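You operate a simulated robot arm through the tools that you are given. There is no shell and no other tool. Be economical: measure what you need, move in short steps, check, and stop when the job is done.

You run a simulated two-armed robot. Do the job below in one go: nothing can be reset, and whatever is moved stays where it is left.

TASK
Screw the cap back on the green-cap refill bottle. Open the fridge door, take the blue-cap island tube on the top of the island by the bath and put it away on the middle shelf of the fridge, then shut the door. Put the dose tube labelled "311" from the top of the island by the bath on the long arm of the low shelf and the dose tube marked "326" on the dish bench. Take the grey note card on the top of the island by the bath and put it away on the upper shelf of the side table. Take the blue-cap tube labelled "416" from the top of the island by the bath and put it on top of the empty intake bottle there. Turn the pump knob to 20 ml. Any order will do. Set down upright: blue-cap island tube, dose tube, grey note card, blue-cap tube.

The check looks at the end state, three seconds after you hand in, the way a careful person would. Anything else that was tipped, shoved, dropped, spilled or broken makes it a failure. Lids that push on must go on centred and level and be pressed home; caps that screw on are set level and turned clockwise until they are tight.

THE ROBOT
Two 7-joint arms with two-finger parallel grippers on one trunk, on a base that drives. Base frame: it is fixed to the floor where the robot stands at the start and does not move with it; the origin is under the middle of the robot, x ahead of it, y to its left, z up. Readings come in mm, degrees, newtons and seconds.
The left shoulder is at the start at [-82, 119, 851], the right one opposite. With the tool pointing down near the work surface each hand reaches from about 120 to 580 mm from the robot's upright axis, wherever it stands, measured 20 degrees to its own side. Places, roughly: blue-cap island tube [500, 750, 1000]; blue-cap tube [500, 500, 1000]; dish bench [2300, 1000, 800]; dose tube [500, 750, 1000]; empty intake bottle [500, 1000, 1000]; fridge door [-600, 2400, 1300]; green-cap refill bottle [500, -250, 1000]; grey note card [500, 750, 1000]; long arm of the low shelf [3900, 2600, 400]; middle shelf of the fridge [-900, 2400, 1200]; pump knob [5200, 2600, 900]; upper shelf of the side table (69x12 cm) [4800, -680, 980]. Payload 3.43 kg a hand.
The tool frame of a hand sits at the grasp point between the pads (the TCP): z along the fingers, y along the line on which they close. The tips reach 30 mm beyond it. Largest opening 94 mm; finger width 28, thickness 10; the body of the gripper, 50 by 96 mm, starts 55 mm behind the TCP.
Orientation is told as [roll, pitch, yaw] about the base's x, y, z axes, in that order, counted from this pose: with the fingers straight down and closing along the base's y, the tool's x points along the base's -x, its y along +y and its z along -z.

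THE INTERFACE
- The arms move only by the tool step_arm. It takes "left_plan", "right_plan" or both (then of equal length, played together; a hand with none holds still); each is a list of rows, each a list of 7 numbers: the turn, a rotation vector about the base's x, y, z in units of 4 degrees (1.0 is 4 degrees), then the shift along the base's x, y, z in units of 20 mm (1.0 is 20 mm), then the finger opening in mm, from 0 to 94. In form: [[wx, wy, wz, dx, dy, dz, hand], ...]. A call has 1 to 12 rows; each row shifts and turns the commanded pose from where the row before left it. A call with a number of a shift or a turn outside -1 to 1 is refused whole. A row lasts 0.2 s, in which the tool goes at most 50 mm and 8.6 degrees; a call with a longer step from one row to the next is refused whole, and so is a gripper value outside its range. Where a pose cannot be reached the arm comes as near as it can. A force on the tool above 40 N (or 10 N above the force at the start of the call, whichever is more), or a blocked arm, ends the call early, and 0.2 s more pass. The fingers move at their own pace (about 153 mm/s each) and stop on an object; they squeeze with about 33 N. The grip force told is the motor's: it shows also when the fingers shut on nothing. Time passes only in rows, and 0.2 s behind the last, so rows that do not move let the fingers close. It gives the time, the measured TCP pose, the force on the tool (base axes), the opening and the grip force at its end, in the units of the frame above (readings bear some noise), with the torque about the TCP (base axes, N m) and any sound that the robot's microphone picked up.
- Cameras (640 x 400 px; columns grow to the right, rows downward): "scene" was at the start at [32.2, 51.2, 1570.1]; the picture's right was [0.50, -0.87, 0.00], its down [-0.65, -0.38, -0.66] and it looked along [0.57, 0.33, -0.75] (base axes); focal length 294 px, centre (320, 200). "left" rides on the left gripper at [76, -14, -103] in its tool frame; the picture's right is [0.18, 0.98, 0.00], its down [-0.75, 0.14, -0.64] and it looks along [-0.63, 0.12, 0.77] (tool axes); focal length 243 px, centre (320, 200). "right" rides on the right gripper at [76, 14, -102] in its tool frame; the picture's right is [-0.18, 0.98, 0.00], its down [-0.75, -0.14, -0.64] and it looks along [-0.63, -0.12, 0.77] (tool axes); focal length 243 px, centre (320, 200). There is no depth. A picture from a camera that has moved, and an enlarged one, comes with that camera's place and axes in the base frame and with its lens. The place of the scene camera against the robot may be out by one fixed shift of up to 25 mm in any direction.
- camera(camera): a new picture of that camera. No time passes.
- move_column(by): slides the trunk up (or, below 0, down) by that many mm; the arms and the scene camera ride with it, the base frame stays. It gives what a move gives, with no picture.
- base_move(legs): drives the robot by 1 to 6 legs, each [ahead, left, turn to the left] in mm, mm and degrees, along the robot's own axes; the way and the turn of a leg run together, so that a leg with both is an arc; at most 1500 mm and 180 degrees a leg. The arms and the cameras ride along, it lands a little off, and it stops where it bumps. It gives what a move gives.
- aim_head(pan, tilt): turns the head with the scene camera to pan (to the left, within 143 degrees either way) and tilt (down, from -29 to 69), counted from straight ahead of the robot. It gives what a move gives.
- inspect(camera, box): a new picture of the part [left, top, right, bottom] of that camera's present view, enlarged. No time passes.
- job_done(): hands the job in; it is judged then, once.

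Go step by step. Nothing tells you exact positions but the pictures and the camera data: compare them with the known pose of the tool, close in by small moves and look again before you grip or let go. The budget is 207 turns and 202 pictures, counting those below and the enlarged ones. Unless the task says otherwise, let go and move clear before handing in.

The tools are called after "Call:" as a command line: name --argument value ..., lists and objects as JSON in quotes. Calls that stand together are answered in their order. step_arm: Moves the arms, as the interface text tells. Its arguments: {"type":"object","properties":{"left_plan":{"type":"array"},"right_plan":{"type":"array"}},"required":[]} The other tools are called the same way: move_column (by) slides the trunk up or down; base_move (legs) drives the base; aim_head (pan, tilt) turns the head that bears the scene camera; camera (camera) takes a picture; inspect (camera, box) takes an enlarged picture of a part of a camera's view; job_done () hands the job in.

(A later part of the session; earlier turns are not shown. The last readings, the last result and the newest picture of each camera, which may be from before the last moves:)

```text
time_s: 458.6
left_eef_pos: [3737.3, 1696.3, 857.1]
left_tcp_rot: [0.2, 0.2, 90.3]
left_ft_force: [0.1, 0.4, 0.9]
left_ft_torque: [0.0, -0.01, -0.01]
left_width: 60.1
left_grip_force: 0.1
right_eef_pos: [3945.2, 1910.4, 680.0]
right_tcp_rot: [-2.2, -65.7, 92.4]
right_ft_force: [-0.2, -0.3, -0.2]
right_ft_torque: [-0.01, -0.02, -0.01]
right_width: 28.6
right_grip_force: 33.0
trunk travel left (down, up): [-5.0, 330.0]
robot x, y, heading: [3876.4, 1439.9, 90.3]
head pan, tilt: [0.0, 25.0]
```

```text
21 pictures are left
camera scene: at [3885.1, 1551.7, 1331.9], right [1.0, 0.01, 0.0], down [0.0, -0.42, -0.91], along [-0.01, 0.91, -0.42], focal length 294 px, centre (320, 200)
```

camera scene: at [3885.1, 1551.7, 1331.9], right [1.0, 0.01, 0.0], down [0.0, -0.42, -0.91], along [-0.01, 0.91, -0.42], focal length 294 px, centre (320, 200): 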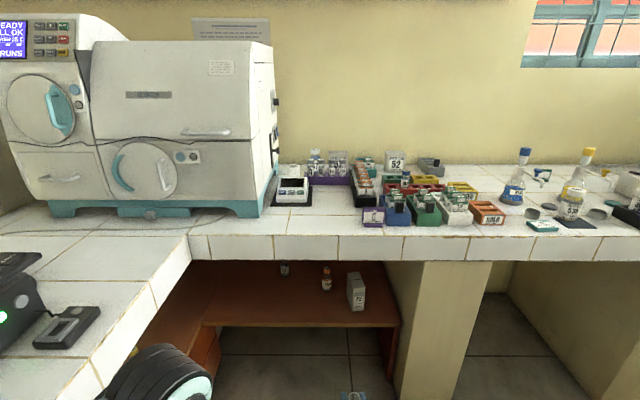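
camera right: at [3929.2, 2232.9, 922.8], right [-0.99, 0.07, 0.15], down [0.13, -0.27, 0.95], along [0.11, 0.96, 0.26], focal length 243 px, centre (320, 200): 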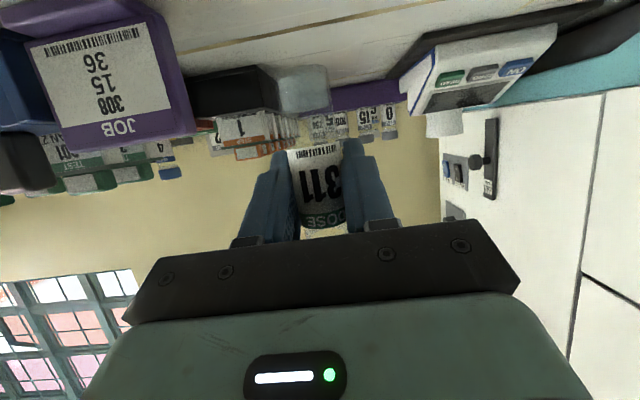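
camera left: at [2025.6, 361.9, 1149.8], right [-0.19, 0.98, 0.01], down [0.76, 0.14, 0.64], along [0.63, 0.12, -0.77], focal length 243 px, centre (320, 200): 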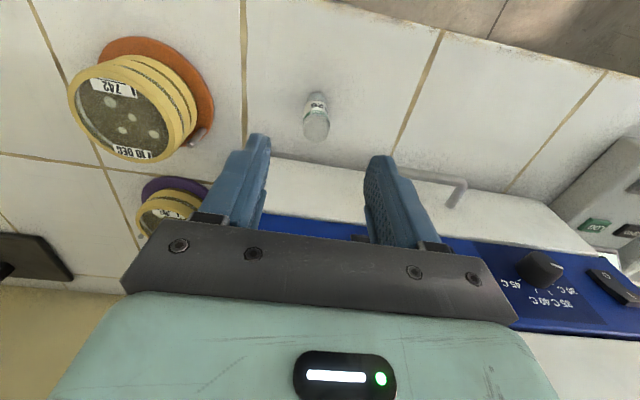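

The long arm of the L-shaped low shelf has its front edge at y ≈ 2397, z ≈ 400. I aim for [3945, 2432]; I raise/tuck the left arm, lower the right hand, and move in.

Call:
step_arm --left_plan '[[0, 0, 0, 0.16, 0.5, 1, 60], [0, 0, 0, 0.16, 0.5, 1, 60], [0, 0, 0, 0.16, 0.5, 1, 60], [0, 0, 0, 0.16, 0.5, 1, 60], [0, 0, 0, 0.16, 0.5, 1, 60], [0, 0, 0, 0.16, 0.5, 1, 60], [0, 0, 0, 0.16, 0.5, 1, 60], [0, 0, 0, 0.16, 0.5, 1, 60], [0, 0, 0, 0.16, 0.5, 1, 60], [0, 0, 0, 0.16, 0.5, 1, 60], [0, 0, 0, 0.16, 0.5, 1, 60], [0, 0, 0, 0.16, 0.5, 1, 60]]' --right_plan '[[0, 0, 0, -0.3, 0, -0.8, 18], [0, 0, 0, -0.3, 0, -0.8, 18], [0, 0, 0, -0.3, 0, -0.8, 18], [0, 0, 0, -0.3, 0, -0.8, 18], [0, 0, 0, -0.3, 0, -0.8, 18], [0, 0, 0, -0.3, 0, -0.8, 18], [0, 0, 0, -0.3, 0, -0.8, 18], [0, 0, 0, -0.3, 0, -0.8, 18], [0, 0, 0, -0.3, 0, -0.8, 18], [0, 0, 0, -0.3, 0, -0.8, 18], [0, 0, 0, -0.2, 0, -0.8, 18], [0, 0, 0, 0, 0, 0, 18]]'

Call:
base_move --legs '[[0, -65, 0], [420, 0, 0]]'

Call:
camera --camera "right"

```text
time_s: 461.2
left_eef_pos: [3759.8, 1761.4, 968.0]
left_tcp_rot: [0.2, 0.3, 90.4]
left_ft_force: [-0.3, 0.0, 0.6]
left_ft_torque: [-0.01, 0.02, 0.02]
left_width: 60.3
left_grip_force: 0.0
left hand out of reach, approached as far as the arm can: row 6, 7, 8, 9, 10, 11, 12
right_eef_pos: [3880.4, 1910.5, 503.6]
right_tcp_rot: [-2.2, -65.7, 92.4]
right_ft_force: [-0.3, 0.8, 0.1]
right_ft_torque: [-0.04, 0.02, 0.01]
right_width: 28.8
right_grip_force: 33.6
trunk travel left (down, up): [-5.0, 330.0]
robot x, y, heading: [3876.4, 1443.1, 90.5]
head pan, tilt: [0.0, 25.0]
```

```text
time_s: 464.6
left_eef_pos: [3818.8, 2183.0, 969.5]
left_tcp_rot: [0.2, 0.2, 90.5]
left_ft_force: [0.3, -0.3, 0.1]
left_ft_torque: [0.05, -0.03, 0.0]
left_width: 60.2
left_grip_force: 0.0
right_eef_pos: [3941.8, 2331.2, 504.3]
right_tcp_rot: [-2.3, -65.7, 92.7]
right_ft_force: [-0.5, 0.1, -0.6]
right_ft_torque: [0.05, 0.02, -0.02]
right_width: 28.5
right_grip_force: 33.2
trunk travel left (down, up): [-5.0, 330.0]
robot x, y, heading: [3939.9, 1863.2, 90.7]
head pan, tilt: [0.0, 25.0]
```

```text
20 pictures are left
camera right: at [3928.8, 2207.9, 476.6], right [-0.99, 0.06, 0.15], down [0.13, -0.27, 0.95], along [0.1, 0.96, 0.26], focal length 243 px, centre (320, 200)
```

right: 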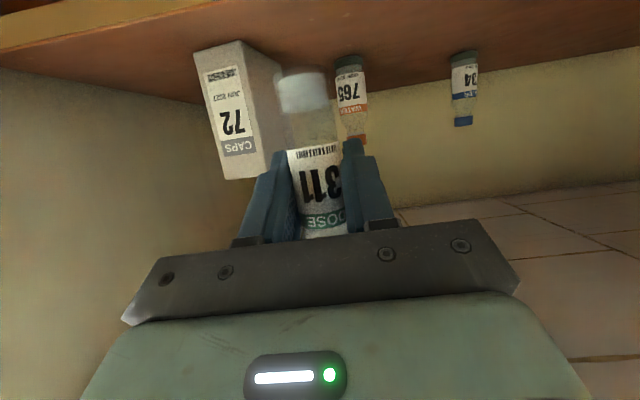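

The tube hangs before the shelf; box 72 is on the right. I go to [3920, 2412] and lower.

Call:
step_arm --right_plan '[[0, 0, 0, -0.4, 0.6, 0, 18], [0, 0, 0, -0.4, 0.8, 0, 18], [0, 0, 0, -0.3, 0.9, 0, 18], [0, 0, 0, 0, 0.9, -0.2, 18], [0, 0, 0, 0, 0.9, -0.4, 18], [0, 0, 0, 0, 0, -0.4, 18]]'

Call:
camera --camera "right"

```text
time_s: 466.0
left_eef_pos: [3819.7, 2182.1, 968.5]
left_tcp_rot: [0.2, 0.2, 90.6]
left_ft_force: [0.4, -1.3, 0.0]
left_ft_torque: [0.04, -0.04, -0.02]
left_width: 59.9
left_grip_force: 0.1
right_eef_pos: [3918.1, 2413.1, 483.1]
right_tcp_rot: [-2.2, -65.8, 92.6]
right_ft_force: [0.2, 0.2, 0.1]
right_ft_torque: [-0.01, 0.0, 0.02]
right_width: 28.6
right_grip_force: 32.6
trunk travel left (down, up): [-5.0, 330.0]
robot x, y, heading: [3942.2, 1865.2, 90.7]
head pan, tilt: [0.0, 25.0]
```

```text
19 pictures are left
camera right: at [3906.8, 2289.7, 456.7], right [-0.99, 0.06, 0.15], down [0.13, -0.27, 0.95], along [0.1, 0.96, 0.26], focal length 243 px, centre (320, 200)
```

right: 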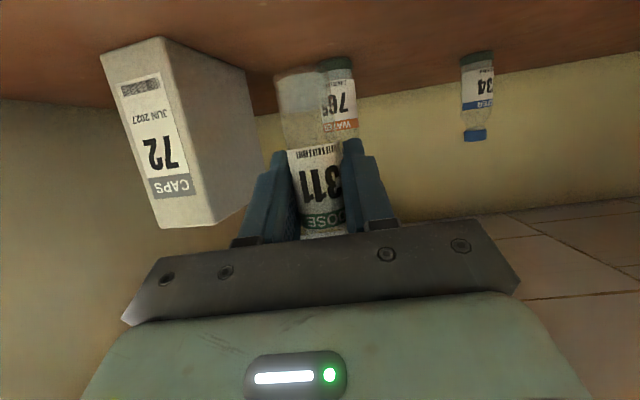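

Call:
step_arm --right_plan '[[0, 0, 0, 0, 0, -0.4, 18], [0, 0, 0, 0, 0, -0.4, 18], [0, 0, 0, 0, 0, -0.2, 18], [0, 0, 0, 0, 0, -0.1, 18], [0, 0, 0, 0, 0, -0.1, 18]]'

Call:
step_arm --right_plan '[[0, 0, 0, 0, 0, -0.1, 18], [0, 0, 0, 0, 0, -0.1, 18], [0, 0, 0, 0, 0, 0, 18]]'

Call:
step_arm --right_plan '[[0, 0, 0, 0, 0, -0.08, 18], [0, 0, 0, 0, 0, -0.08, 18], [0, 0, 0, 0, 0, 0, 18]]'

```text
time_s: 467.2
left_eef_pos: [3819.6, 2182.3, 967.7]
left_tcp_rot: [0.3, 0.2, 90.6]
left_ft_force: [0.9, 0.1, 0.2]
left_ft_torque: [0.0, -0.02, 0.03]
left_width: 60.0
left_grip_force: 0.1
right_eef_pos: [3919.0, 2414.9, 460.2]
right_tcp_rot: [-2.2, -65.7, 92.7]
right_ft_force: [0.1, -0.7, 0.2]
right_ft_torque: [0.03, -0.02, 0.01]
right_width: 28.5
right_grip_force: 33.3
trunk travel left (down, up): [-5.0, 330.0]
robot x, y, heading: [3937.7, 1862.5, 90.6]
head pan, tilt: [0.0, 25.0]
```

```text
time_s: 468.0
left_eef_pos: [3819.6, 2182.4, 968.8]
left_tcp_rot: [0.2, 0.2, 90.6]
left_ft_force: [-0.1, 0.6, -0.2]
left_ft_torque: [0.02, 0.0, -0.02]
left_width: 60.1
left_grip_force: 0.1
right_eef_pos: [3919.0, 2414.4, 456.4]
right_tcp_rot: [-2.2, -65.7, 92.7]
right_ft_force: [-0.2, -0.1, -0.6]
right_ft_torque: [0.01, -0.01, -0.01]
right_width: 28.8
right_grip_force: 32.7
trunk travel left (down, up): [-5.0, 330.0]
robot x, y, heading: [3936.0, 1864.7, 90.6]
head pan, tilt: [0.0, 25.0]
```

```text
time_s: 468.8
left_eef_pos: [3819.5, 2182.2, 968.8]
left_tcp_rot: [0.2, 0.2, 90.6]
left_ft_force: [0.1, 0.3, -0.3]
left_ft_torque: [0.02, -0.01, 0.03]
left_width: 59.9
left_grip_force: 0.0
right_eef_pos: [3920.3, 2413.4, 453.5]
right_tcp_rot: [-2.2, -65.7, 92.8]
right_ft_force: [-0.2, 0.3, -1.4]
right_ft_torque: [-0.04, 0.01, -0.04]
right_width: 28.7
right_grip_force: 33.3
trunk travel left (down, up): [-5.0, 330.0]
robot x, y, heading: [3940.7, 1865.3, 90.7]
head pan, tilt: [0.0, 25.0]
```

Call:
step_arm --right_plan '[[0, 0, 0, 0, 0, -0.08, 18], [0, 0, 0, 0, 0, -0.08, 18], [0, 0, 0, 0, 0, 0, 18]]'

Call:
step_arm --right_plan '[[0, 0, 0, 0, 0, -0.07, 18], [0, 0, 0, 0, 0, -0.07, 18], [0, 0, 0, 0, 0, 0, 18]]'

Call:
step_arm --right_plan '[[0, 0, 0, 0, 0, -0.07, 18], [0, 0, 0, 0, 0, -0.05, 18], [0, 0, 0, 0, 0, 0, 18]]'

```text
time_s: 469.6
left_eef_pos: [3820.9, 2182.2, 968.8]
left_tcp_rot: [0.2, 0.1, 90.6]
left_ft_force: [-0.2, 0.7, -0.3]
left_ft_torque: [-0.02, -0.01, 0.01]
left_width: 60.2
left_grip_force: 0.1
right_eef_pos: [3918.6, 2413.0, 450.4]
right_tcp_rot: [-2.2, -65.7, 92.7]
right_ft_force: [-0.4, -0.7, -0.8]
right_ft_torque: [-0.01, -0.01, 0.03]
right_width: 28.5
right_grip_force: 32.9
trunk travel left (down, up): [-5.0, 330.0]
robot x, y, heading: [3939.2, 1859.7, 90.4]
head pan, tilt: [0.0, 25.0]
```

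```text
time_s: 470.4
left_eef_pos: [3819.1, 2183.6, 969.0]
left_tcp_rot: [0.2, 0.2, 90.6]
left_ft_force: [-0.7, 0.1, -0.5]
left_ft_torque: [0.0, -0.02, 0.0]
left_width: 60.2
left_grip_force: 0.0
right_eef_pos: [3919.8, 2413.8, 446.7]
right_tcp_rot: [-2.2, -65.7, 92.7]
right_ft_force: [-0.1, -0.1, -0.5]
right_ft_torque: [-0.03, 0.03, -0.03]
right_width: 28.7
right_grip_force: 33.1
trunk travel left (down, up): [-5.0, 330.0]
robot x, y, heading: [3938.8, 1865.4, 90.5]
head pan, tilt: [0.0, 25.0]
```

```text
time_s: 471.2
left_eef_pos: [3818.8, 2182.0, 969.6]
left_tcp_rot: [0.2, 0.2, 90.5]
left_ft_force: [0.5, -0.3, -0.3]
left_ft_torque: [0.0, 0.01, -0.02]
left_width: 60.1
left_grip_force: 0.0
right_eef_pos: [3919.1, 2415.1, 444.8]
right_tcp_rot: [-2.2, -65.7, 92.8]
right_ft_force: [0.0, -0.4, -0.3]
right_ft_torque: [-0.02, -0.02, 0.0]
right_width: 28.5
right_grip_force: 32.8
trunk travel left (down, up): [-5.0, 330.0]
robot x, y, heading: [3940.1, 1861.4, 90.6]
head pan, tilt: [0.0, 25.0]
```

Call:
step_arm --right_plan '[[0, 0, 0, 0, 0, -0.07, 18], [0, 0, 0, 0, 0, -0.07, 18], [0, 0, 0, 0, 0, 0, 18]]'

Call:
step_arm --right_plan '[[0, 0, 0, 0, 0, -0.07, 18], [0, 0, 0, 0, 0, -0.07, 18], [0, 0, 0, 0, 0, 0, 18]]'

Call:
inspect --camera "right" --box '[200, 0, 440, 160]'

```text
time_s: 472.0
left_eef_pos: [3819.2, 2183.1, 969.3]
left_tcp_rot: [0.2, 0.2, 90.6]
left_ft_force: [-0.1, 0.0, 0.3]
left_ft_torque: [0.01, 0.01, 0.0]
left_width: 60.1
left_grip_force: 0.0
right_eef_pos: [3919.7, 2414.7, 440.9]
right_tcp_rot: [-2.2, -65.7, 92.7]
right_ft_force: [0.7, 0.4, 0.3]
right_ft_torque: [0.0, -0.01, -0.01]
right_width: 28.6
right_grip_force: 32.6
trunk travel left (down, up): [-5.0, 330.0]
robot x, y, heading: [3937.3, 1866.7, 90.7]
head pan, tilt: [0.0, 25.0]
```

```text
time_s: 472.8
left_eef_pos: [3818.8, 2181.7, 970.0]
left_tcp_rot: [0.2, 0.3, 90.5]
left_ft_force: [0.4, -0.2, 0.4]
left_ft_torque: [0.02, 0.0, -0.02]
left_width: 60.0
left_grip_force: 0.1
right_eef_pos: [3918.4, 2414.7, 442.3]
right_tcp_rot: [-2.2, -65.8, 92.6]
right_ft_force: [0.4, -0.6, 9.7]
right_ft_torque: [-0.06, 0.02, -0.03]
right_width: 28.6
right_grip_force: 33.2
trunk travel left (down, up): [-5.0, 330.0]
robot x, y, heading: [3941.9, 1867.2, 91.0]
head pan, tilt: [0.0, 25.0]
```

```text
2.50 times, centred on (320, 80) of right
camera zoom: at [3906.6, 2290.4, 413.1], right [-0.99, 0.06, 0.15], down [0.13, -0.28, 0.95], along [0.1, 0.96, 0.27], focal length 606 px, centre (320, 500)
```

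zoom: 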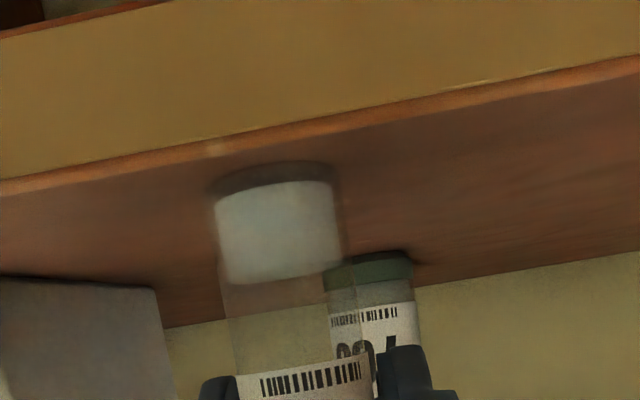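

It touches the shelf safely behind the front edge. I release and back straight out.

Call:
step_arm --right_plan '[[0, 0, 0, 0, 0, 0.04, 18], [0, 0, 0, 0, 0, 0, 34], [0, 0, 0, 0, 0, 0, 46], [0, 0, 0, 0, 0, 0, 56], [0, 0, 0, 0, -0.6, 0.2, 56], [0, 0, 0, 0, -0.9, 0.4, 56], [0, 0, 0, 0, -0.9, 0.4, 56], [0, 0, 0, 0, -0.9, 0.4, 56], [0, 0, 0, 0, -0.9, 0.4, 56], [0, 0, 0, 0, -0.9, 0.4, 56]]'

Call:
base_move --legs '[[-350, 0, 0]]'

Call:
camera --camera "right"

```text
time_s: 475.0
left_eef_pos: [3820.4, 2183.4, 968.1]
left_tcp_rot: [0.1, 0.2, 90.5]
left_ft_force: [0.3, 0.8, -0.6]
left_ft_torque: [-0.01, -0.01, -0.01]
left_width: 60.2
left_grip_force: 0.2
right_eef_pos: [3919.9, 2311.8, 484.0]
right_tcp_rot: [-2.3, -65.7, 92.7]
right_ft_force: [0.7, -0.3, 0.7]
right_ft_torque: [0.03, 0.01, 0.04]
right_width: 55.9
right_grip_force: 0.1
trunk travel left (down, up): [-5.0, 330.0]
robot x, y, heading: [3939.0, 1867.7, 90.6]
head pan, tilt: [0.0, 25.0]
```

```text
time_s: 477.3
left_eef_pos: [3823.4, 1832.5, 967.6]
left_tcp_rot: [0.1, 0.1, 90.6]
left_ft_force: [0.3, 0.9, -0.4]
left_ft_torque: [0.01, -0.01, 0.04]
left_width: 59.8
left_grip_force: 0.0
right_eef_pos: [3923.8, 1962.5, 483.4]
right_tcp_rot: [-2.2, -65.6, 92.8]
right_ft_force: [-0.2, -0.1, 0.3]
right_ft_torque: [0.0, -0.04, -0.01]
right_width: 56.0
right_grip_force: 0.0
trunk travel left (down, up): [-5.0, 330.0]
robot x, y, heading: [3943.0, 1509.6, 90.3]
head pan, tilt: [0.0, 25.0]
```

```text
17 pictures are left
camera right: at [3910.8, 1838.6, 455.9], right [-0.99, 0.06, 0.15], down [0.13, -0.27, 0.95], along [0.1, 0.96, 0.26], focal length 243 px, centre (320, 200)
```

right: 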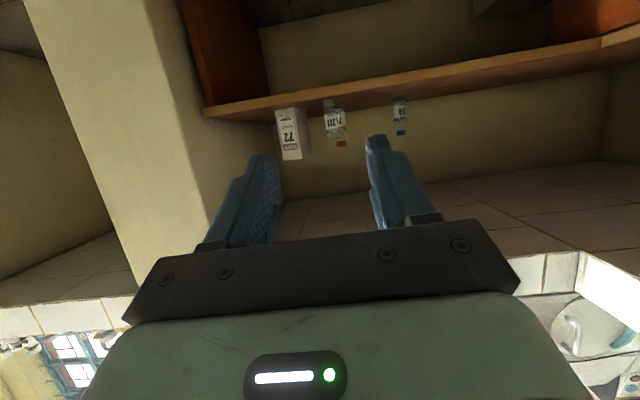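

Dose 311 stands on the low shelf. I raise the trunk and strafe to the pump.

Call:
move_column --by 270

Call:
base_move --legs '[[0, -1200, 0]]'

Call:
camera --camera "scene"

```text
time_s: 480.1
left_eef_pos: [3822.6, 1834.1, 1237.5]
left_tcp_rot: [0.1, 0.3, 90.7]
left_ft_force: [0.3, 0.5, -0.1]
left_ft_torque: [0.03, 0.0, -0.01]
left_width: 60.1
left_grip_force: 0.0
right_eef_pos: [3922.6, 1964.1, 752.6]
right_tcp_rot: [-2.2, -65.7, 92.6]
right_ft_force: [-0.5, -0.6, 1.0]
right_ft_torque: [0.02, -0.01, -0.01]
right_width: 55.9
right_grip_force: 0.2
trunk travel left (down, up): [-275.0, 60.0]
robot x, y, heading: [3943.5, 1512.8, 91.0]
head pan, tilt: [0.0, 25.0]
```

```text
time_s: 490.8
left_eef_pos: [5022.0, 1848.4, 1238.8]
left_tcp_rot: [0.2, 0.3, 90.9]
left_ft_force: [-0.1, 0.0, -0.2]
left_ft_torque: [0.01, -0.01, 0.01]
left_width: 60.2
left_grip_force: 0.0
right_eef_pos: [5121.1, 1978.9, 753.0]
right_tcp_rot: [-2.2, -65.7, 93.1]
right_ft_force: [0.7, 0.0, 0.4]
right_ft_torque: [-0.03, -0.01, -0.01]
right_width: 56.1
right_grip_force: 0.0
trunk travel left (down, up): [-275.0, 60.0]
robot x, y, heading: [5143.6, 1531.6, 90.9]
head pan, tilt: [0.0, 25.0]
```

```text
16 pictures are left
camera scene: at [5151.8, 1591.7, 1605.8], right [1.0, 0.02, 0.0], down [0.01, -0.42, -0.91], along [-0.02, 0.91, -0.42], focal length 294 px, centre (320, 200)
```

scene: 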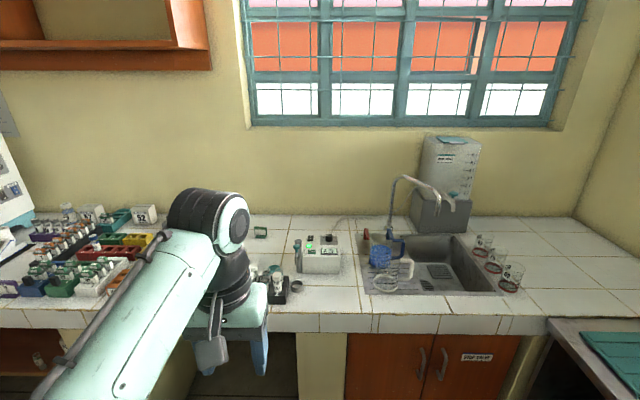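

Call:
inspect --camera "scene" --box '[280, 215, 360, 285]'

```text
5.71 times, centred on (320, 250) of scene
camera zoom: at [5151.8, 1591.7, 1605.8], right [1.0, 0.02, 0.0], down [0.01, -0.42, -0.91], along [-0.02, 0.91, -0.42], focal length 1680 px, centre (320, -86)
```

zoom: 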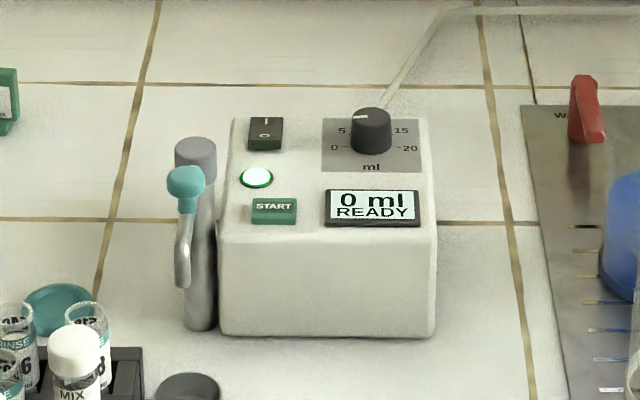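

The pump stands at about [5175, 2624], knob on its top: 0 at left, 20 at right, so it needs half a turn clockwise. I fold the right hand back, then drive closer with the left hand ready above.

Call:
step_arm --right_plan '[[0, 0, 0, 0, 0, 1, 56], [0, 0, 0, 0, 0, 1, 56], [-1, 0, 0, 0, 0, 1, 56], [-1, 0, 0, 0, 0, 1, 56], [-1, 0, 0, 0, 0, 1, 56], [-1, 0, 0, 0, 0, 1, 56], [-1, 0, 0, 0, 0, 1, 56], [-1, 0, 0, 0, 0, 1, 56], [-1, 0, 0, 0, 0, 1, 56], [-1, 0, 0, 0, 0, 1, 56], [-1, 0, 0, 0, 0, 1, 56], [-1, 0, 0, 0, 0, 1, 56]]'

Call:
step_arm --right_plan '[[-1, 0, 0, 0.5, -0.5, 1, 56], [-1, 0, 0, 0.5, -0.5, 1, 56], [-1, 0, 0, 0.5, -1, 1, 56], [-1, 0, 0, 0.5, -1, 1, 56], [-1, 0, 0, 0.5, -1, 1, 56], [-1, 0, 0, 0.5, -1, 1, 56], [-0.5, 0, 0, 0.5, -1, 1, 56], [0, 0, 0, 0.5, -1, 1, 56]]'

Call:
base_move --legs '[[0, -92, -0.9], [300, 0, 0], [275, 0, 0]]'

Call:
move_column --by 50

```text
time_s: 493.4
left_eef_pos: [5022.1, 1849.5, 1238.9]
left_tcp_rot: [0.2, 0.2, 91.0]
left_ft_force: [0.5, -0.2, 0.1]
left_ft_torque: [-0.02, 0.0, 0.04]
left_width: 60.0
left_grip_force: 0.1
right_eef_pos: [5120.4, 1979.8, 994.0]
right_tcp_rot: [0.0, -25.6, 91.4]
right_ft_force: [-0.6, -0.3, -0.7]
right_ft_torque: [0.01, 0.0, -0.02]
right_width: 56.0
right_grip_force: 0.0
trunk travel left (down, up): [-275.0, 60.0]
robot x, y, heading: [5144.5, 1530.8, 91.2]
head pan, tilt: [0.0, 25.0]
```

```text
time_s: 495.2
left_eef_pos: [5023.5, 1848.5, 1239.4]
left_tcp_rot: [0.3, 0.2, 90.9]
left_ft_force: [0.2, -0.9, -0.2]
left_ft_torque: [-0.03, 0.02, 0.03]
left_width: 60.2
left_grip_force: 0.0
right_eef_pos: [5202.8, 1836.9, 1152.9]
right_tcp_rot: [0.5, 0.3, 91.3]
right_ft_force: [0.3, -1.2, -0.8]
right_ft_torque: [0.02, -0.01, -0.02]
right_width: 56.2
right_grip_force: 0.1
trunk travel left (down, up): [-275.0, 60.0]
robot x, y, heading: [5144.1, 1532.2, 91.0]
head pan, tilt: [0.0, 25.0]
```

```text
time_s: 499.6
left_eef_pos: [5115.0, 2336.6, 1237.8]
left_tcp_rot: [0.4, 0.4, 90.5]
left_ft_force: [0.6, -0.4, -0.6]
left_ft_torque: [-0.01, 0.04, 0.02]
left_width: 59.9
left_grip_force: 0.1
right_eef_pos: [5296.2, 2326.4, 1150.0]
right_tcp_rot: [0.5, 0.5, 90.4]
right_ft_force: [0.1, -1.4, 1.6]
right_ft_torque: [0.01, -0.01, 0.02]
right_width: 55.9
right_grip_force: 0.1
trunk travel left (down, up): [-275.0, 60.0]
robot x, y, heading: [5232.4, 2016.3, 90.2]
head pan, tilt: [0.0, 25.0]
stopped in leg 3: the robot was blocked; the commanded pose is now the measured one
```

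```text
time_s: 500.5
left_eef_pos: [5114.9, 2336.2, 1286.8]
left_tcp_rot: [0.3, 0.4, 90.4]
left_ft_force: [0.8, -0.9, -0.1]
left_ft_torque: [0.03, -0.04, -0.04]
left_width: 60.0
left_grip_force: 0.2
right_eef_pos: [5294.6, 2324.5, 1200.0]
right_tcp_rot: [0.4, 0.5, 90.7]
right_ft_force: [-0.2, 0.6, -0.5]
right_ft_torque: [-0.02, 0.0, 0.04]
right_width: 56.2
right_grip_force: 0.0
trunk travel left (down, up): [-325.0, 10.0]
robot x, y, heading: [5236.5, 2019.9, 90.6]
head pan, tilt: [0.0, 25.0]
```

The base touches the cupboard front; the knob is about 600 mm ahead, so I'll use a forward-tilted left hand (35°) and turn the knob in short strokes. I back off slightly and approach.

Call:
base_move --legs '[[-12, 0, 0]]'

Call:
step_arm --left_plan '[[0.75, 0, 0, 0.25, 0.9, -0.9, 60], [0.75, 0, 0, 0.25, 0.9, -0.9, 60], [0.75, 0, 0, 0.25, 0.9, -0.9, 60], [0.75, 0, 0, 0.25, 0.9, -0.9, 60], [0.75, 0, 0, 0.25, 0.9, -0.9, 60], [0.75, 0, 0, 0.25, 0.9, -0.9, 60], [0.75, 0, 0, 0.25, 0.9, -0.9, 60], [0.75, 0, 0, 0.25, 0.9, -0.9, 60], [0.75, 0, 0, 0.25, 0.9, -0.9, 60], [0.75, 0, 0, 0.25, 0.9, -0.9, 60], [0.75, 0, 0, 0.25, 0.9, -0.9, 60], [0.5, 0, 0, 0.25, 0.9, -0.6, 60]]'

Call:
camera --camera "left"

```text
time_s: 501.2
left_eef_pos: [5115.8, 2326.3, 1286.0]
left_tcp_rot: [0.4, 0.4, 90.5]
left_ft_force: [0.6, 0.3, -0.6]
left_ft_torque: [-0.02, -0.01, -0.03]
left_width: 59.7
left_grip_force: 0.0
right_eef_pos: [5296.5, 2315.1, 1201.3]
right_tcp_rot: [0.5, 0.6, 90.6]
right_ft_force: [0.0, 0.9, 0.0]
right_ft_torque: [-0.02, -0.01, 0.02]
right_width: 55.9
right_grip_force: 0.0
trunk travel left (down, up): [-325.0, 10.0]
robot x, y, heading: [5234.7, 2003.3, 90.6]
head pan, tilt: [0.0, 25.0]
```

```text
time_s: 503.9
left_eef_pos: [5176.6, 2541.2, 1077.8]
left_tcp_rot: [0.0, -34.6, 90.7]
left_ft_force: [0.5, -0.4, 0.0]
left_ft_torque: [0.01, -0.05, -0.01]
left_width: 60.3
left_grip_force: 0.1
right_eef_pos: [5296.0, 2314.8, 1200.9]
right_tcp_rot: [0.5, 0.5, 90.6]
right_ft_force: [0.8, -0.1, -0.7]
right_ft_torque: [-0.01, 0.04, 0.0]
right_width: 56.0
right_grip_force: 0.0
trunk travel left (down, up): [-325.0, 10.0]
robot x, y, heading: [5234.2, 2006.6, 90.3]
head pan, tilt: [0.0, 25.0]
```

```text
14 pictures are left
camera left: at [5192.4, 2421.8, 1118.5], right [-0.98, -0.16, -0.1], down [-0.14, 0.25, 0.96], along [-0.13, 0.95, -0.27], focal length 243 px, centre (320, 200)
```

left: 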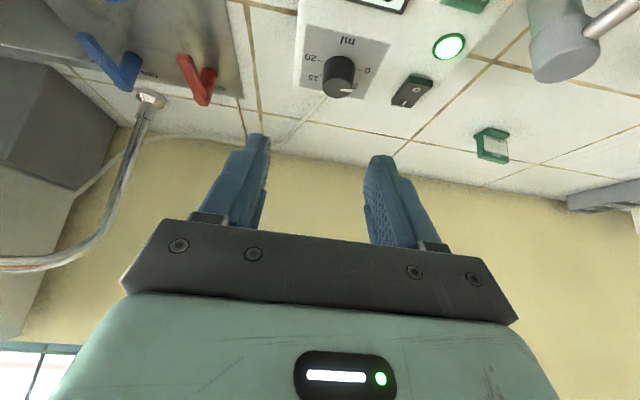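

Call:
step_arm --left_plan '[[0, 0, 0, -0.2, 0.6, -0.9, 60], [0, 0, 0, -0.2, 0.6, -0.9, 60], [0, 0, 0, -0.2, 0.6, -0.8, 60]]'

Call:
camera --camera "left"

```text
time_s: 504.6
left_eef_pos: [5163.8, 2576.1, 1025.5]
left_tcp_rot: [0.0, -34.8, 90.6]
left_ft_force: [0.3, -0.3, -0.6]
left_ft_torque: [-0.01, -0.03, 0.05]
left_width: 60.0
left_grip_force: 0.0
right_eef_pos: [5295.3, 2313.2, 1200.7]
right_tcp_rot: [0.5, 0.6, 90.6]
right_ft_force: [-0.3, 1.1, 0.0]
right_ft_torque: [-0.02, 0.0, 0.02]
right_width: 56.0
right_grip_force: 0.1
trunk travel left (down, up): [-325.0, 10.0]
robot x, y, heading: [5233.6, 2007.7, 90.2]
head pan, tilt: [0.0, 25.0]
```

```text
13 pictures are left
camera left: at [5180.1, 2457.1, 1066.2], right [-0.98, -0.16, -0.1], down [-0.14, 0.25, 0.96], along [-0.13, 0.95, -0.27], focal length 243 px, centre (320, 200)
```

left: 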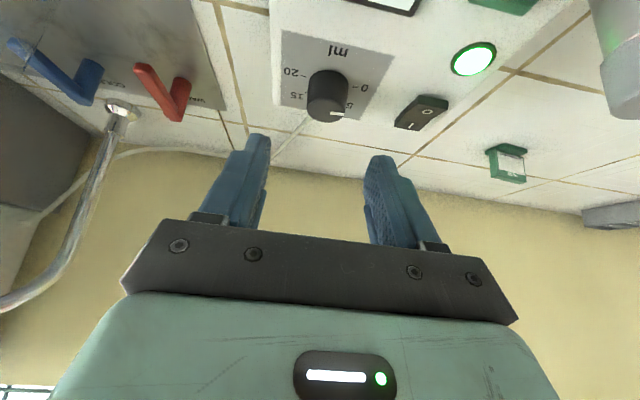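

Knob centre is at about [5161, 2602], z 932–961. I yaw the hand +44°, descend around the knob and grip.

Call:
step_arm --left_plan '[[0, 0, 1, 0.02, 0.09, 0, 50], [0, 0, 1, 0.02, 0.09, 0, 50], [0, 0, 1, 0.02, 0.09, 0, 50], [0, 0, 1, 0.02, 0.09, 0, 50], [0, 0, 1, 0.02, 0.09, 0, 50], [0, 0, 1, 0.02, 0.09, 0, 50], [0, 0, 1, 0.02, 0.09, 0, 50], [0, 0, 1, 0.02, 0.08, 0, 50], [0, 0, 1, 0.02, 0.08, 0, 50], [0, 0, 1, 0.01, 0.08, 0, 50], [0, 0, 1, 0.01, 0.08, 0, 50]]'

Call:
step_arm --left_plan '[[0, 0, 0, 0, 0, -0.8, 50], [0, 0, 0, 0, 0, -0.8, 50]]'

Call:
camera --camera "left"

```text
time_s: 507.1
left_eef_pos: [5166.6, 2595.6, 1025.4]
left_tcp_rot: [0.0, -34.6, 134.7]
left_ft_force: [-0.3, -0.1, -0.3]
left_ft_torque: [0.0, 0.01, 0.05]
left_width: 49.8
left_grip_force: 0.0
right_eef_pos: [5296.4, 2313.7, 1201.5]
right_tcp_rot: [0.5, 0.4, 90.6]
right_ft_force: [-0.8, -0.6, -1.2]
right_ft_torque: [0.02, 0.01, 0.0]
right_width: 55.8
right_grip_force: 0.0
trunk travel left (down, up): [-325.0, 10.0]
robot x, y, heading: [5232.8, 2004.2, 90.4]
head pan, tilt: [0.0, 25.0]
```

```text
time_s: 507.6
left_eef_pos: [5167.4, 2596.6, 994.1]
left_tcp_rot: [0.0, -34.7, 134.6]
left_ft_force: [0.5, -0.5, 0.5]
left_ft_torque: [-0.02, -0.01, 0.0]
left_width: 50.1
left_grip_force: 0.0
right_eef_pos: [5295.5, 2314.5, 1201.2]
right_tcp_rot: [0.4, 0.5, 90.6]
right_ft_force: [0.0, 0.7, -0.1]
right_ft_torque: [0.03, -0.02, 0.0]
right_width: 56.2
right_grip_force: 0.1
trunk travel left (down, up): [-325.0, 10.0]
robot x, y, heading: [5233.3, 2004.3, 90.4]
head pan, tilt: [0.0, 25.0]
```

```text
12 pictures are left
camera left: at [5263.4, 2521.4, 1034.5], right [-0.59, -0.8, -0.1], down [-0.28, 0.08, 0.96], along [-0.76, 0.6, -0.27], focal length 243 px, centre (320, 200)
```

left: 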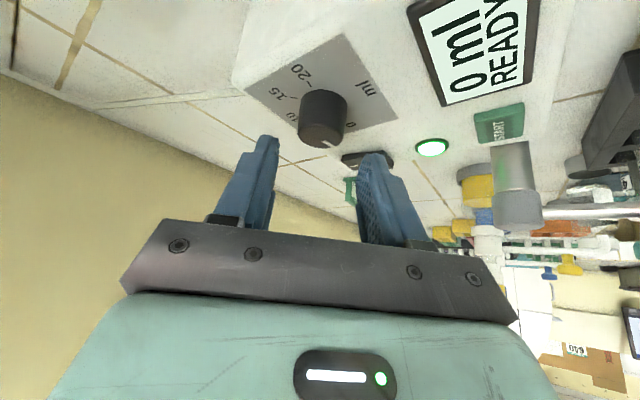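

Call:
step_arm --left_plan '[[0, 0, 0, 0, 0, -0.6, 50], [0, 0, 0, 0, 0, -0.6, 50], [0, 0, 0, 0, 0, 0, 18], [0, 0, 0, 0, 0, 0, 18], [0, 0, 0, 0, 0, 0, 18]]'

Call:
step_arm --left_plan '[[0, 0, -1, -0.031, -0.013, 0, 18], [0, 0, -1, -0.031, -0.013, 0, 18], [0, 0, -1, -0.031, -0.013, 0, 18], [0, 0, -1, -0.031, -0.013, 0, 18], [0, 0, -1, -0.031, -0.013, 0, 18], [0, 0, -1, -0.031, -0.013, 0, 18], [0, 0, -1, -0.031, -0.013, 0, 18], [0, 0, -1, -0.031, -0.013, 0, 18], [0, 0, -1, -0.031, -0.013, 0, 18], [0, 0, -1, -0.031, -0.013, 0, 18], [0, 0, -1, -0.031, -0.013, 0, 18]]'

Call:
step_arm --left_plan '[[0, 0, -1, -0.031, 0.013, 0, 18], [0, 0, -1, -0.031, 0.013, 0, 18], [0, 0, -1, -0.031, 0.013, 0, 18], [0, 0, -1, -0.031, 0.013, 0, 18], [0, 0, -1, -0.031, 0.013, 0, 18], [0, 0, -1, -0.031, 0.013, 0, 18], [0, 0, -1, -0.031, 0.013, 0, 18], [0, 0, -1, -0.031, 0.013, 0, 18], [0, 0, -1, -0.031, 0.013, 0, 18], [0, 0, -1, -0.031, 0.013, 0, 18], [0, 0, -1, -0.031, 0.013, 0, 18]]'

Call:
camera --camera "left"

```text
time_s: 508.9
left_eef_pos: [5170.9, 2597.1, 970.8]
left_tcp_rot: [-0.1, -34.7, 134.6]
left_ft_force: [7.5, 8.3, -0.5]
left_ft_torque: [0.46, -0.31, -0.1]
left_width: 29.3
left_grip_force: 44.8
right_eef_pos: [5296.9, 2315.7, 1200.5]
right_tcp_rot: [0.6, 0.5, 90.5]
right_ft_force: [-0.9, 0.6, -0.2]
right_ft_torque: [0.02, 0.0, -0.03]
right_width: 55.9
right_grip_force: 0.0
trunk travel left (down, up): [-325.0, 10.0]
robot x, y, heading: [5235.3, 2006.6, 90.5]
head pan, tilt: [0.0, 25.0]
```

```text
time_s: 511.2
left_eef_pos: [5162.1, 2594.2, 969.1]
left_tcp_rot: [0.0, -34.6, 90.5]
left_ft_force: [12.3, 14.3, 6.5]
left_ft_torque: [-0.11, -0.27, -0.12]
left_width: 29.2
left_grip_force: 45.0
right_eef_pos: [5296.2, 2314.4, 1200.9]
right_tcp_rot: [0.5, 0.6, 90.6]
right_ft_force: [0.3, -0.1, -0.2]
right_ft_torque: [-0.04, 0.01, -0.02]
right_width: 55.9
right_grip_force: 0.0
trunk travel left (down, up): [-325.0, 10.0]
robot x, y, heading: [5234.4, 2003.3, 90.3]
head pan, tilt: [0.0, 25.0]
```

```text
time_s: 513.6
left_eef_pos: [5152.9, 2596.5, 970.5]
left_tcp_rot: [0.0, -34.8, 46.6]
left_ft_force: [6.4, 9.6, 7.8]
left_ft_torque: [0.52, -0.3, 0.0]
left_width: 29.3
left_grip_force: 44.9
right_eef_pos: [5296.9, 2314.7, 1201.3]
right_tcp_rot: [0.4, 0.5, 90.6]
right_ft_force: [0.2, -0.2, -0.9]
right_ft_torque: [0.0, 0.07, -0.04]
right_width: 56.3
right_grip_force: 0.2
trunk travel left (down, up): [-325.0, 10.0]
robot x, y, heading: [5232.6, 2005.2, 90.4]
head pan, tilt: [0.0, 25.0]
```

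```text
11 pictures are left
camera left: at [5083.0, 2500.3, 1010.9], right [-0.82, 0.57, -0.1], down [0.07, 0.28, 0.96], along [0.57, 0.78, -0.27], focal length 243 px, centre (320, 200)
```

left: 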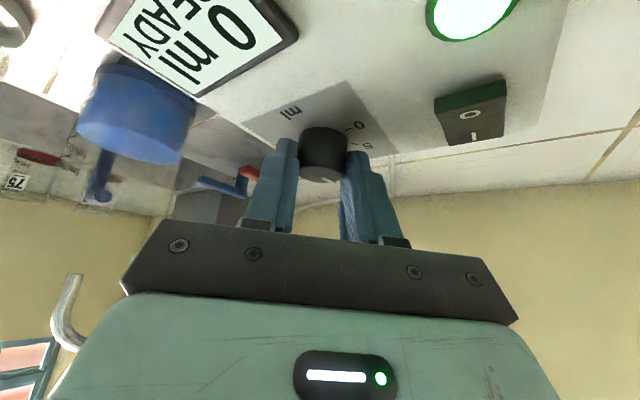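

The knob turned about 90°. I open, rewind by 88°, regrip and turn the second half.

Call:
step_arm --left_plan '[[0, 0, 0, 0, 0, 0, 50], [0, 0, 0, 0, 0, 0.3, 50], [0, 0, 1, 0.031, -0.013, 0, 50], [0, 0, 1, 0.031, -0.013, 0, 50], [0, 0, 1, 0.031, -0.013, 0, 50], [0, 0, 1, 0.031, -0.013, 0, 50], [0, 0, 1, 0.031, -0.013, 0, 50], [0, 0, 1, 0.031, -0.013, 0, 50], [0, 0, 1, 0.031, -0.013, 0, 50], [0, 0, 1, 0.031, -0.013, 0, 50], [0, 0, 1, 0.031, -0.013, 0, 50], [0, 0, 1, 0.031, -0.013, 0, 50]]'

Call:
step_arm --left_plan '[[0, 0, 1, 0.031, -0.013, 0, 50], [0, 0, 1, 0.031, 0.013, 0, 50], [0, 0, 1, 0.031, 0.013, 0, 50], [0, 0, 1, 0.031, 0.013, 0, 50], [0, 0, 1, 0.031, 0.013, 0, 50], [0, 0, 1, 0.031, 0.013, 0, 50], [0, 0, 1, 0.031, 0.013, 0, 50], [0, 0, 1, 0.031, 0.013, 0, 50], [0, 0, 1, 0.031, 0.013, 0, 50], [0, 0, 1, 0.031, 0.013, 0, 50], [0, 0, 1, 0.031, 0.013, 0, 50], [0, 0, 1, 0.031, 0.013, 0, 50]]'

Call:
step_arm --left_plan '[[0, 0, 0, 0, 0, -0.3, 50], [0, 0, 0, 0, 0, 0, 18], [0, 0, 0, 0, 0, 0, 18], [0, 0, 0, 0, 0, 0, 18]]'

Call:
step_arm --left_plan '[[0, 0, -1, -0.031, -0.013, 0, 18], [0, 0, -1, -0.031, -0.013, 0, 18], [0, 0, -1, -0.031, -0.013, 0, 18], [0, 0, -1, -0.031, -0.013, 0, 18], [0, 0, -1, -0.031, -0.013, 0, 18], [0, 0, -1, -0.031, -0.013, 0, 18], [0, 0, -1, -0.031, -0.013, 0, 18], [0, 0, -1, -0.031, -0.013, 0, 18], [0, 0, -1, -0.031, -0.013, 0, 18], [0, 0, -1, -0.031, -0.013, 0, 18], [0, 0, -1, -0.031, -0.013, 0, 18], [0, 0, -1, -0.031, 0.013, 0, 18]]'

Call:
step_arm --left_plan '[[0, 0, -1, -0.031, 0.013, 0, 18], [0, 0, -1, -0.031, 0.013, 0, 18], [0, 0, -1, -0.031, 0.013, 0, 18], [0, 0, -1, -0.031, 0.013, 0, 18], [0, 0, -1, -0.031, 0.013, 0, 18], [0, 0, -1, -0.031, 0.013, 0, 18], [0, 0, -1, -0.031, 0.013, 0, 18], [0, 0, -1, -0.031, 0.013, 0, 18], [0, 0, -1, -0.031, 0.013, 0, 18], [0, 0, -1, -0.031, 0.013, 0, 18], [0, 0, -1, -0.031, 0.013, 0, 18]]'

Call:
step_arm --left_plan '[[0, 0, 0, 0, 0, 0, 50], [0, 0, 0, 0, 0, 0, 50], [0, 0, 0, 0, 0, 1, 50], [0, 0, 0, -0.3, -0.4, 1, 50], [0, 0, 0, -0.3, -0.4, 1, 50], [0, 0, 0, -0.5, -0.8, 1, 50], [0, 0, 0, -0.5, -0.8, 1, 50]]'

Call:
camera --camera "left"

```text
time_s: 516.2
left_eef_pos: [5159.7, 2592.5, 975.7]
left_tcp_rot: [0.0, -34.7, 86.7]
left_ft_force: [0.7, 0.0, 0.3]
left_ft_torque: [-0.01, 0.0, -0.01]
left_width: 50.3
left_grip_force: 0.1
right_eef_pos: [5296.9, 2313.3, 1200.8]
right_tcp_rot: [0.5, 0.4, 90.6]
right_ft_force: [0.0, -0.8, -0.5]
right_ft_torque: [-0.01, -0.01, -0.02]
right_width: 56.1
right_grip_force: 0.0
trunk travel left (down, up): [-325.0, 10.0]
robot x, y, heading: [5233.4, 2005.4, 90.3]
head pan, tilt: [0.0, 25.0]
```

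```text
time_s: 518.9
left_eef_pos: [5167.0, 2595.7, 976.1]
left_tcp_rot: [0.0, -34.6, 134.8]
left_ft_force: [0.2, 0.6, 0.0]
left_ft_torque: [-0.03, 0.01, 0.0]
left_width: 49.9
left_grip_force: 0.0
right_eef_pos: [5297.2, 2315.3, 1199.1]
right_tcp_rot: [0.2, 0.5, 90.4]
right_ft_force: [6.8, 2.0, -2.7]
right_ft_torque: [-0.03, -0.05, -0.16]
right_width: 52.0
right_grip_force: 0.0
trunk travel left (down, up): [-325.0, 10.0]
robot x, y, heading: [5235.4, 2000.5, 90.4]
head pan, tilt: [0.0, 25.0]
```

```text
time_s: 519.9
left_eef_pos: [5168.7, 2596.6, 970.9]
left_tcp_rot: [-0.2, -34.7, 134.7]
left_ft_force: [9.2, 7.8, 2.8]
left_ft_torque: [0.03, -0.82, -0.08]
left_width: 28.7
left_grip_force: 45.4
right_eef_pos: [5295.6, 2314.0, 1200.0]
right_tcp_rot: [0.5, 0.5, 90.6]
right_ft_force: [13.4, -1.1, -3.9]
right_ft_torque: [-0.03, -0.08, -0.22]
right_width: 48.1
right_grip_force: 0.0
trunk travel left (down, up): [-325.0, 10.0]
robot x, y, heading: [5234.6, 2002.0, 90.5]
head pan, tilt: [0.0, 25.0]
```

```text
time_s: 522.5
left_eef_pos: [5162.0, 2594.4, 969.8]
left_tcp_rot: [-0.1, -34.7, 86.5]
left_ft_force: [9.4, 13.2, 10.8]
left_ft_torque: [-0.23, -0.41, -0.07]
left_width: 28.7
left_grip_force: 45.8
right_eef_pos: [5297.2, 2315.0, 1200.1]
right_tcp_rot: [0.4, 0.5, 90.5]
right_ft_force: [-0.6, 0.3, 0.3]
right_ft_torque: [0.01, 0.01, -0.02]
right_width: 56.0
right_grip_force: 0.2
trunk travel left (down, up): [-325.0, 10.0]
robot x, y, heading: [5235.0, 2004.9, 90.6]
head pan, tilt: [0.0, 25.0]
```

```text
time_s: 524.9
left_eef_pos: [5154.2, 2596.7, 970.5]
left_tcp_rot: [0.2, -34.8, 42.5]
left_ft_force: [6.1, 12.7, 13.9]
left_ft_torque: [0.13, -0.08, 0.06]
left_width: 28.2
left_grip_force: 44.8
right_eef_pos: [5296.6, 2314.7, 1200.3]
right_tcp_rot: [0.5, 0.5, 90.5]
right_ft_force: [-0.6, -0.3, -0.1]
right_ft_torque: [-0.01, 0.05, 0.02]
right_width: 56.0
right_grip_force: 0.0
trunk travel left (down, up): [-325.0, 10.0]
robot x, y, heading: [5234.4, 2006.5, 90.3]
head pan, tilt: [0.0, 25.0]
```

```text
time_s: 526.5
left_eef_pos: [5121.5, 2547.8, 1068.7]
left_tcp_rot: [0.0, -34.7, 42.7]
left_ft_force: [-1.1, 0.5, -0.2]
left_ft_torque: [-0.02, 0.02, 0.02]
left_width: 50.0
left_grip_force: 0.2
right_eef_pos: [5294.9, 2313.1, 1201.8]
right_tcp_rot: [0.4, 0.4, 90.6]
right_ft_force: [-1.3, 0.4, -0.3]
right_ft_torque: [-0.01, 0.0, -0.01]
right_width: 56.0
right_grip_force: 0.1
trunk travel left (down, up): [-325.0, 10.0]
robot x, y, heading: [5233.8, 2005.0, 90.4]
head pan, tilt: [0.0, 25.0]
```

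```text
10 pictures are left
camera left: at [5042.8, 2456.0, 1110.6], right [-0.78, 0.62, -0.1], down [0.09, 0.28, 0.96], along [0.62, 0.73, -0.27], focal length 243 px, centre (320, 200)
```

left: 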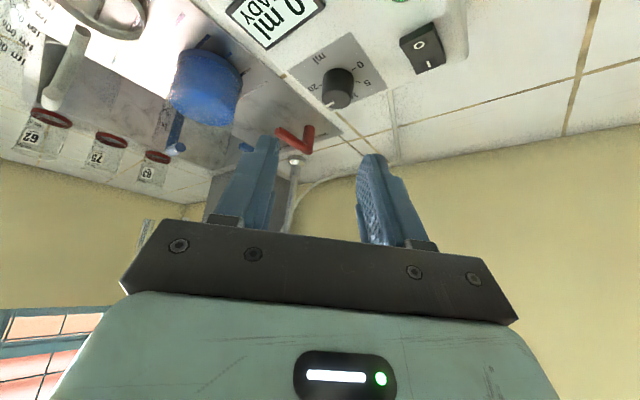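

Call:
inspect --camera "scene" --box '[240, 250, 360, 350]'

```text
4.00 times, centred on (300, 300) of scene
camera zoom: at [5242.3, 2064.3, 1660.1], right [1.0, 0.01, 0.0], down [0.0, -0.42, -0.91], along [-0.01, 0.91, -0.42], focal length 1176 px, centre (400, -200)
```

zoom: 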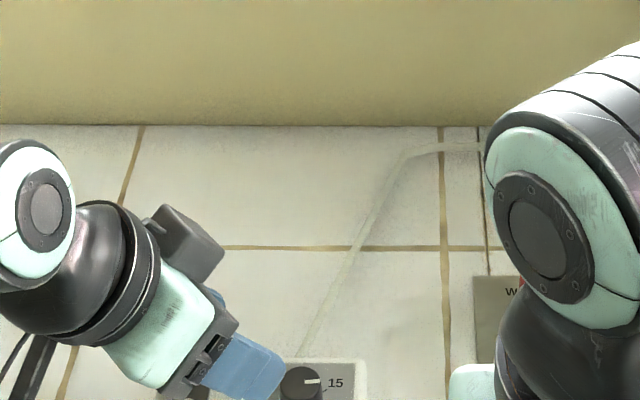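

Call:
inspect --camera "scene" --box '[270, 330, 350, 400]'

```text
5.71 times, centred on (310, 365) of scene
camera zoom: at [5242.3, 2064.3, 1660.1], right [1.0, 0.01, 0.0], down [0.0, -0.42, -0.91], along [-0.01, 0.91, -0.42], focal length 1680 px, centre (377, -743)
```

zoom: 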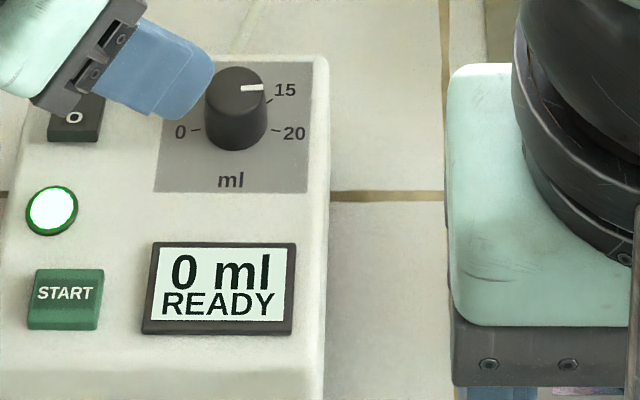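

The pointer is now just short of 20 (the scale spans slightly more than half a turn, 20 lies about 13° below horizontal). I regrip and turn about 16° more.

Call:
step_arm --left_plan '[[0, 0, 1, 0.26, 0.34, 0, 50], [0, 0, 1, 0.26, 0.34, 0, 50], [0, 0, 1, 0.26, 0.34, 0, 50], [0, 0, 1, 0.26, 0.34, 0, 50], [0, 0, 1, 0.26, 0.34, 0, 50], [0, 0, 1, 0.26, 0.34, 0, 50], [0, 0, 1, 0.26, 0.34, 0, 50]]'

Call:
step_arm --left_plan '[[0, 0, 0, 0, 0, -0.98, 50], [0, 0, 0, 0, 0, -0.98, 50], [0, 0, 0, 0, 0, -0.98, 50], [0, 0, 0, 0, 0, -0.98, 50], [0, 0, 0, 0, 0, -0.98, 50], [0, 0, 0, 0, 0, 0, 18], [0, 0, 0, 0, 0, 0, 18], [0, 0, 0, 0, 0, 0, 18]]'

Call:
step_arm --left_plan '[[0, 0, -1, -0.03, 0.012, 0, 18], [0, 0, -1, -0.03, 0.012, 0, 18], [0, 0, -1, -0.03, 0.012, 0, 18], [0, 0, -1, -0.03, 0.012, 0, 18], [0, 0, 0, 0, 0, 0, 18]]'

Call:
step_arm --left_plan '[[0, 0, 0, 0, 0, 0, 50], [0, 0, 0, 0, 0, 0, 50], [0, 0, 0, 0, 0, 1, 50], [0, 0, 0, -0.3, -0.4, 1, 50], [0, 0, 0, -0.5, -0.8, 1, 50], [0, 0, 0, -0.5, -0.8, 1, 50], [0, 0, 0, -0.5, -0.8, 1, 50], [0, 0, 0, -0.5, -0.8, 1, 50]]'

Call:
inspect --camera "scene" --box '[288, 330, 332, 364]'

```text
time_s: 528.0
left_eef_pos: [5158.8, 2595.9, 1068.8]
left_tcp_rot: [0.1, -34.9, 70.7]
left_ft_force: [-0.8, 0.8, 0.4]
left_ft_torque: [0.03, -0.01, -0.01]
left_width: 50.0
left_grip_force: 0.0
right_eef_pos: [5296.3, 2313.9, 1201.9]
right_tcp_rot: [0.5, 0.5, 90.6]
right_ft_force: [0.8, 0.2, 0.5]
right_ft_torque: [0.01, 0.04, 0.01]
right_width: 55.9
right_grip_force: 0.0
trunk travel left (down, up): [-325.0, 10.0]
robot x, y, heading: [5229.0, 2001.8, 90.1]
head pan, tilt: [0.0, 25.0]
```

```text
time_s: 529.9
left_eef_pos: [5158.8, 2594.8, 971.4]
left_tcp_rot: [0.0, -34.6, 70.6]
left_ft_force: [5.2, -3.8, -1.9]
left_ft_torque: [-0.01, -0.17, -0.05]
left_width: 28.2
left_grip_force: 44.6
right_eef_pos: [5297.0, 2312.7, 1200.0]
right_tcp_rot: [0.6, 0.5, 90.5]
right_ft_force: [-0.4, 0.8, -0.2]
right_ft_torque: [-0.05, -0.01, -0.02]
right_width: 56.1
right_grip_force: 0.2
trunk travel left (down, up): [-325.0, 10.0]
robot x, y, heading: [5236.0, 2002.3, 90.4]
head pan, tilt: [0.0, 25.0]
```

```text
time_s: 531.0
left_eef_pos: [5157.8, 2596.6, 970.2]
left_tcp_rot: [-0.1, -34.7, 54.5]
left_ft_force: [9.0, 3.1, 0.0]
left_ft_torque: [-0.09, -0.03, 0.25]
left_width: 28.2
left_grip_force: 45.1
right_eef_pos: [5296.2, 2313.8, 1200.6]
right_tcp_rot: [0.4, 0.5, 90.6]
right_ft_force: [0.2, -0.7, 1.1]
right_ft_torque: [-0.01, 0.0, -0.02]
right_width: 56.1
right_grip_force: 0.0
trunk travel left (down, up): [-325.0, 10.0]
robot x, y, heading: [5232.8, 2006.9, 90.1]
head pan, tilt: [0.0, 25.0]
```

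```text
time_s: 532.9
left_eef_pos: [5109.4, 2523.7, 1091.9]
left_tcp_rot: [0.1, -34.8, 54.5]
left_ft_force: [-0.3, 0.4, -0.1]
left_ft_torque: [0.05, -0.02, -0.01]
left_width: 49.9
left_grip_force: 0.0
right_eef_pos: [5296.5, 2313.8, 1200.4]
right_tcp_rot: [0.6, 0.4, 90.6]
right_ft_force: [0.5, -0.9, 0.1]
right_ft_torque: [0.02, -0.02, -0.03]
right_width: 56.0
right_grip_force: 0.0
trunk travel left (down, up): [-325.0, 10.0]
robot x, y, heading: [5233.1, 2006.7, 90.6]
head pan, tilt: [0.0, 25.0]
```

```text
11.76 times, centred on (310, 347) of scene
camera zoom: at [5242.3, 2064.1, 1660.1], right [1.0, 0.01, 0.0], down [0.0, -0.42, -0.91], along [-0.01, 0.91, -0.42], focal length 3459 px, centre (438, -1529)
```

zoom: 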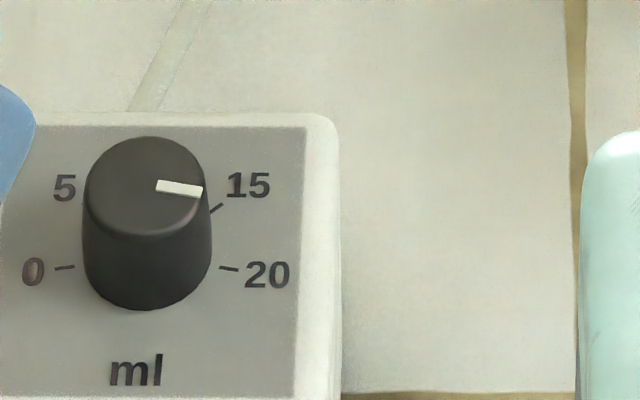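

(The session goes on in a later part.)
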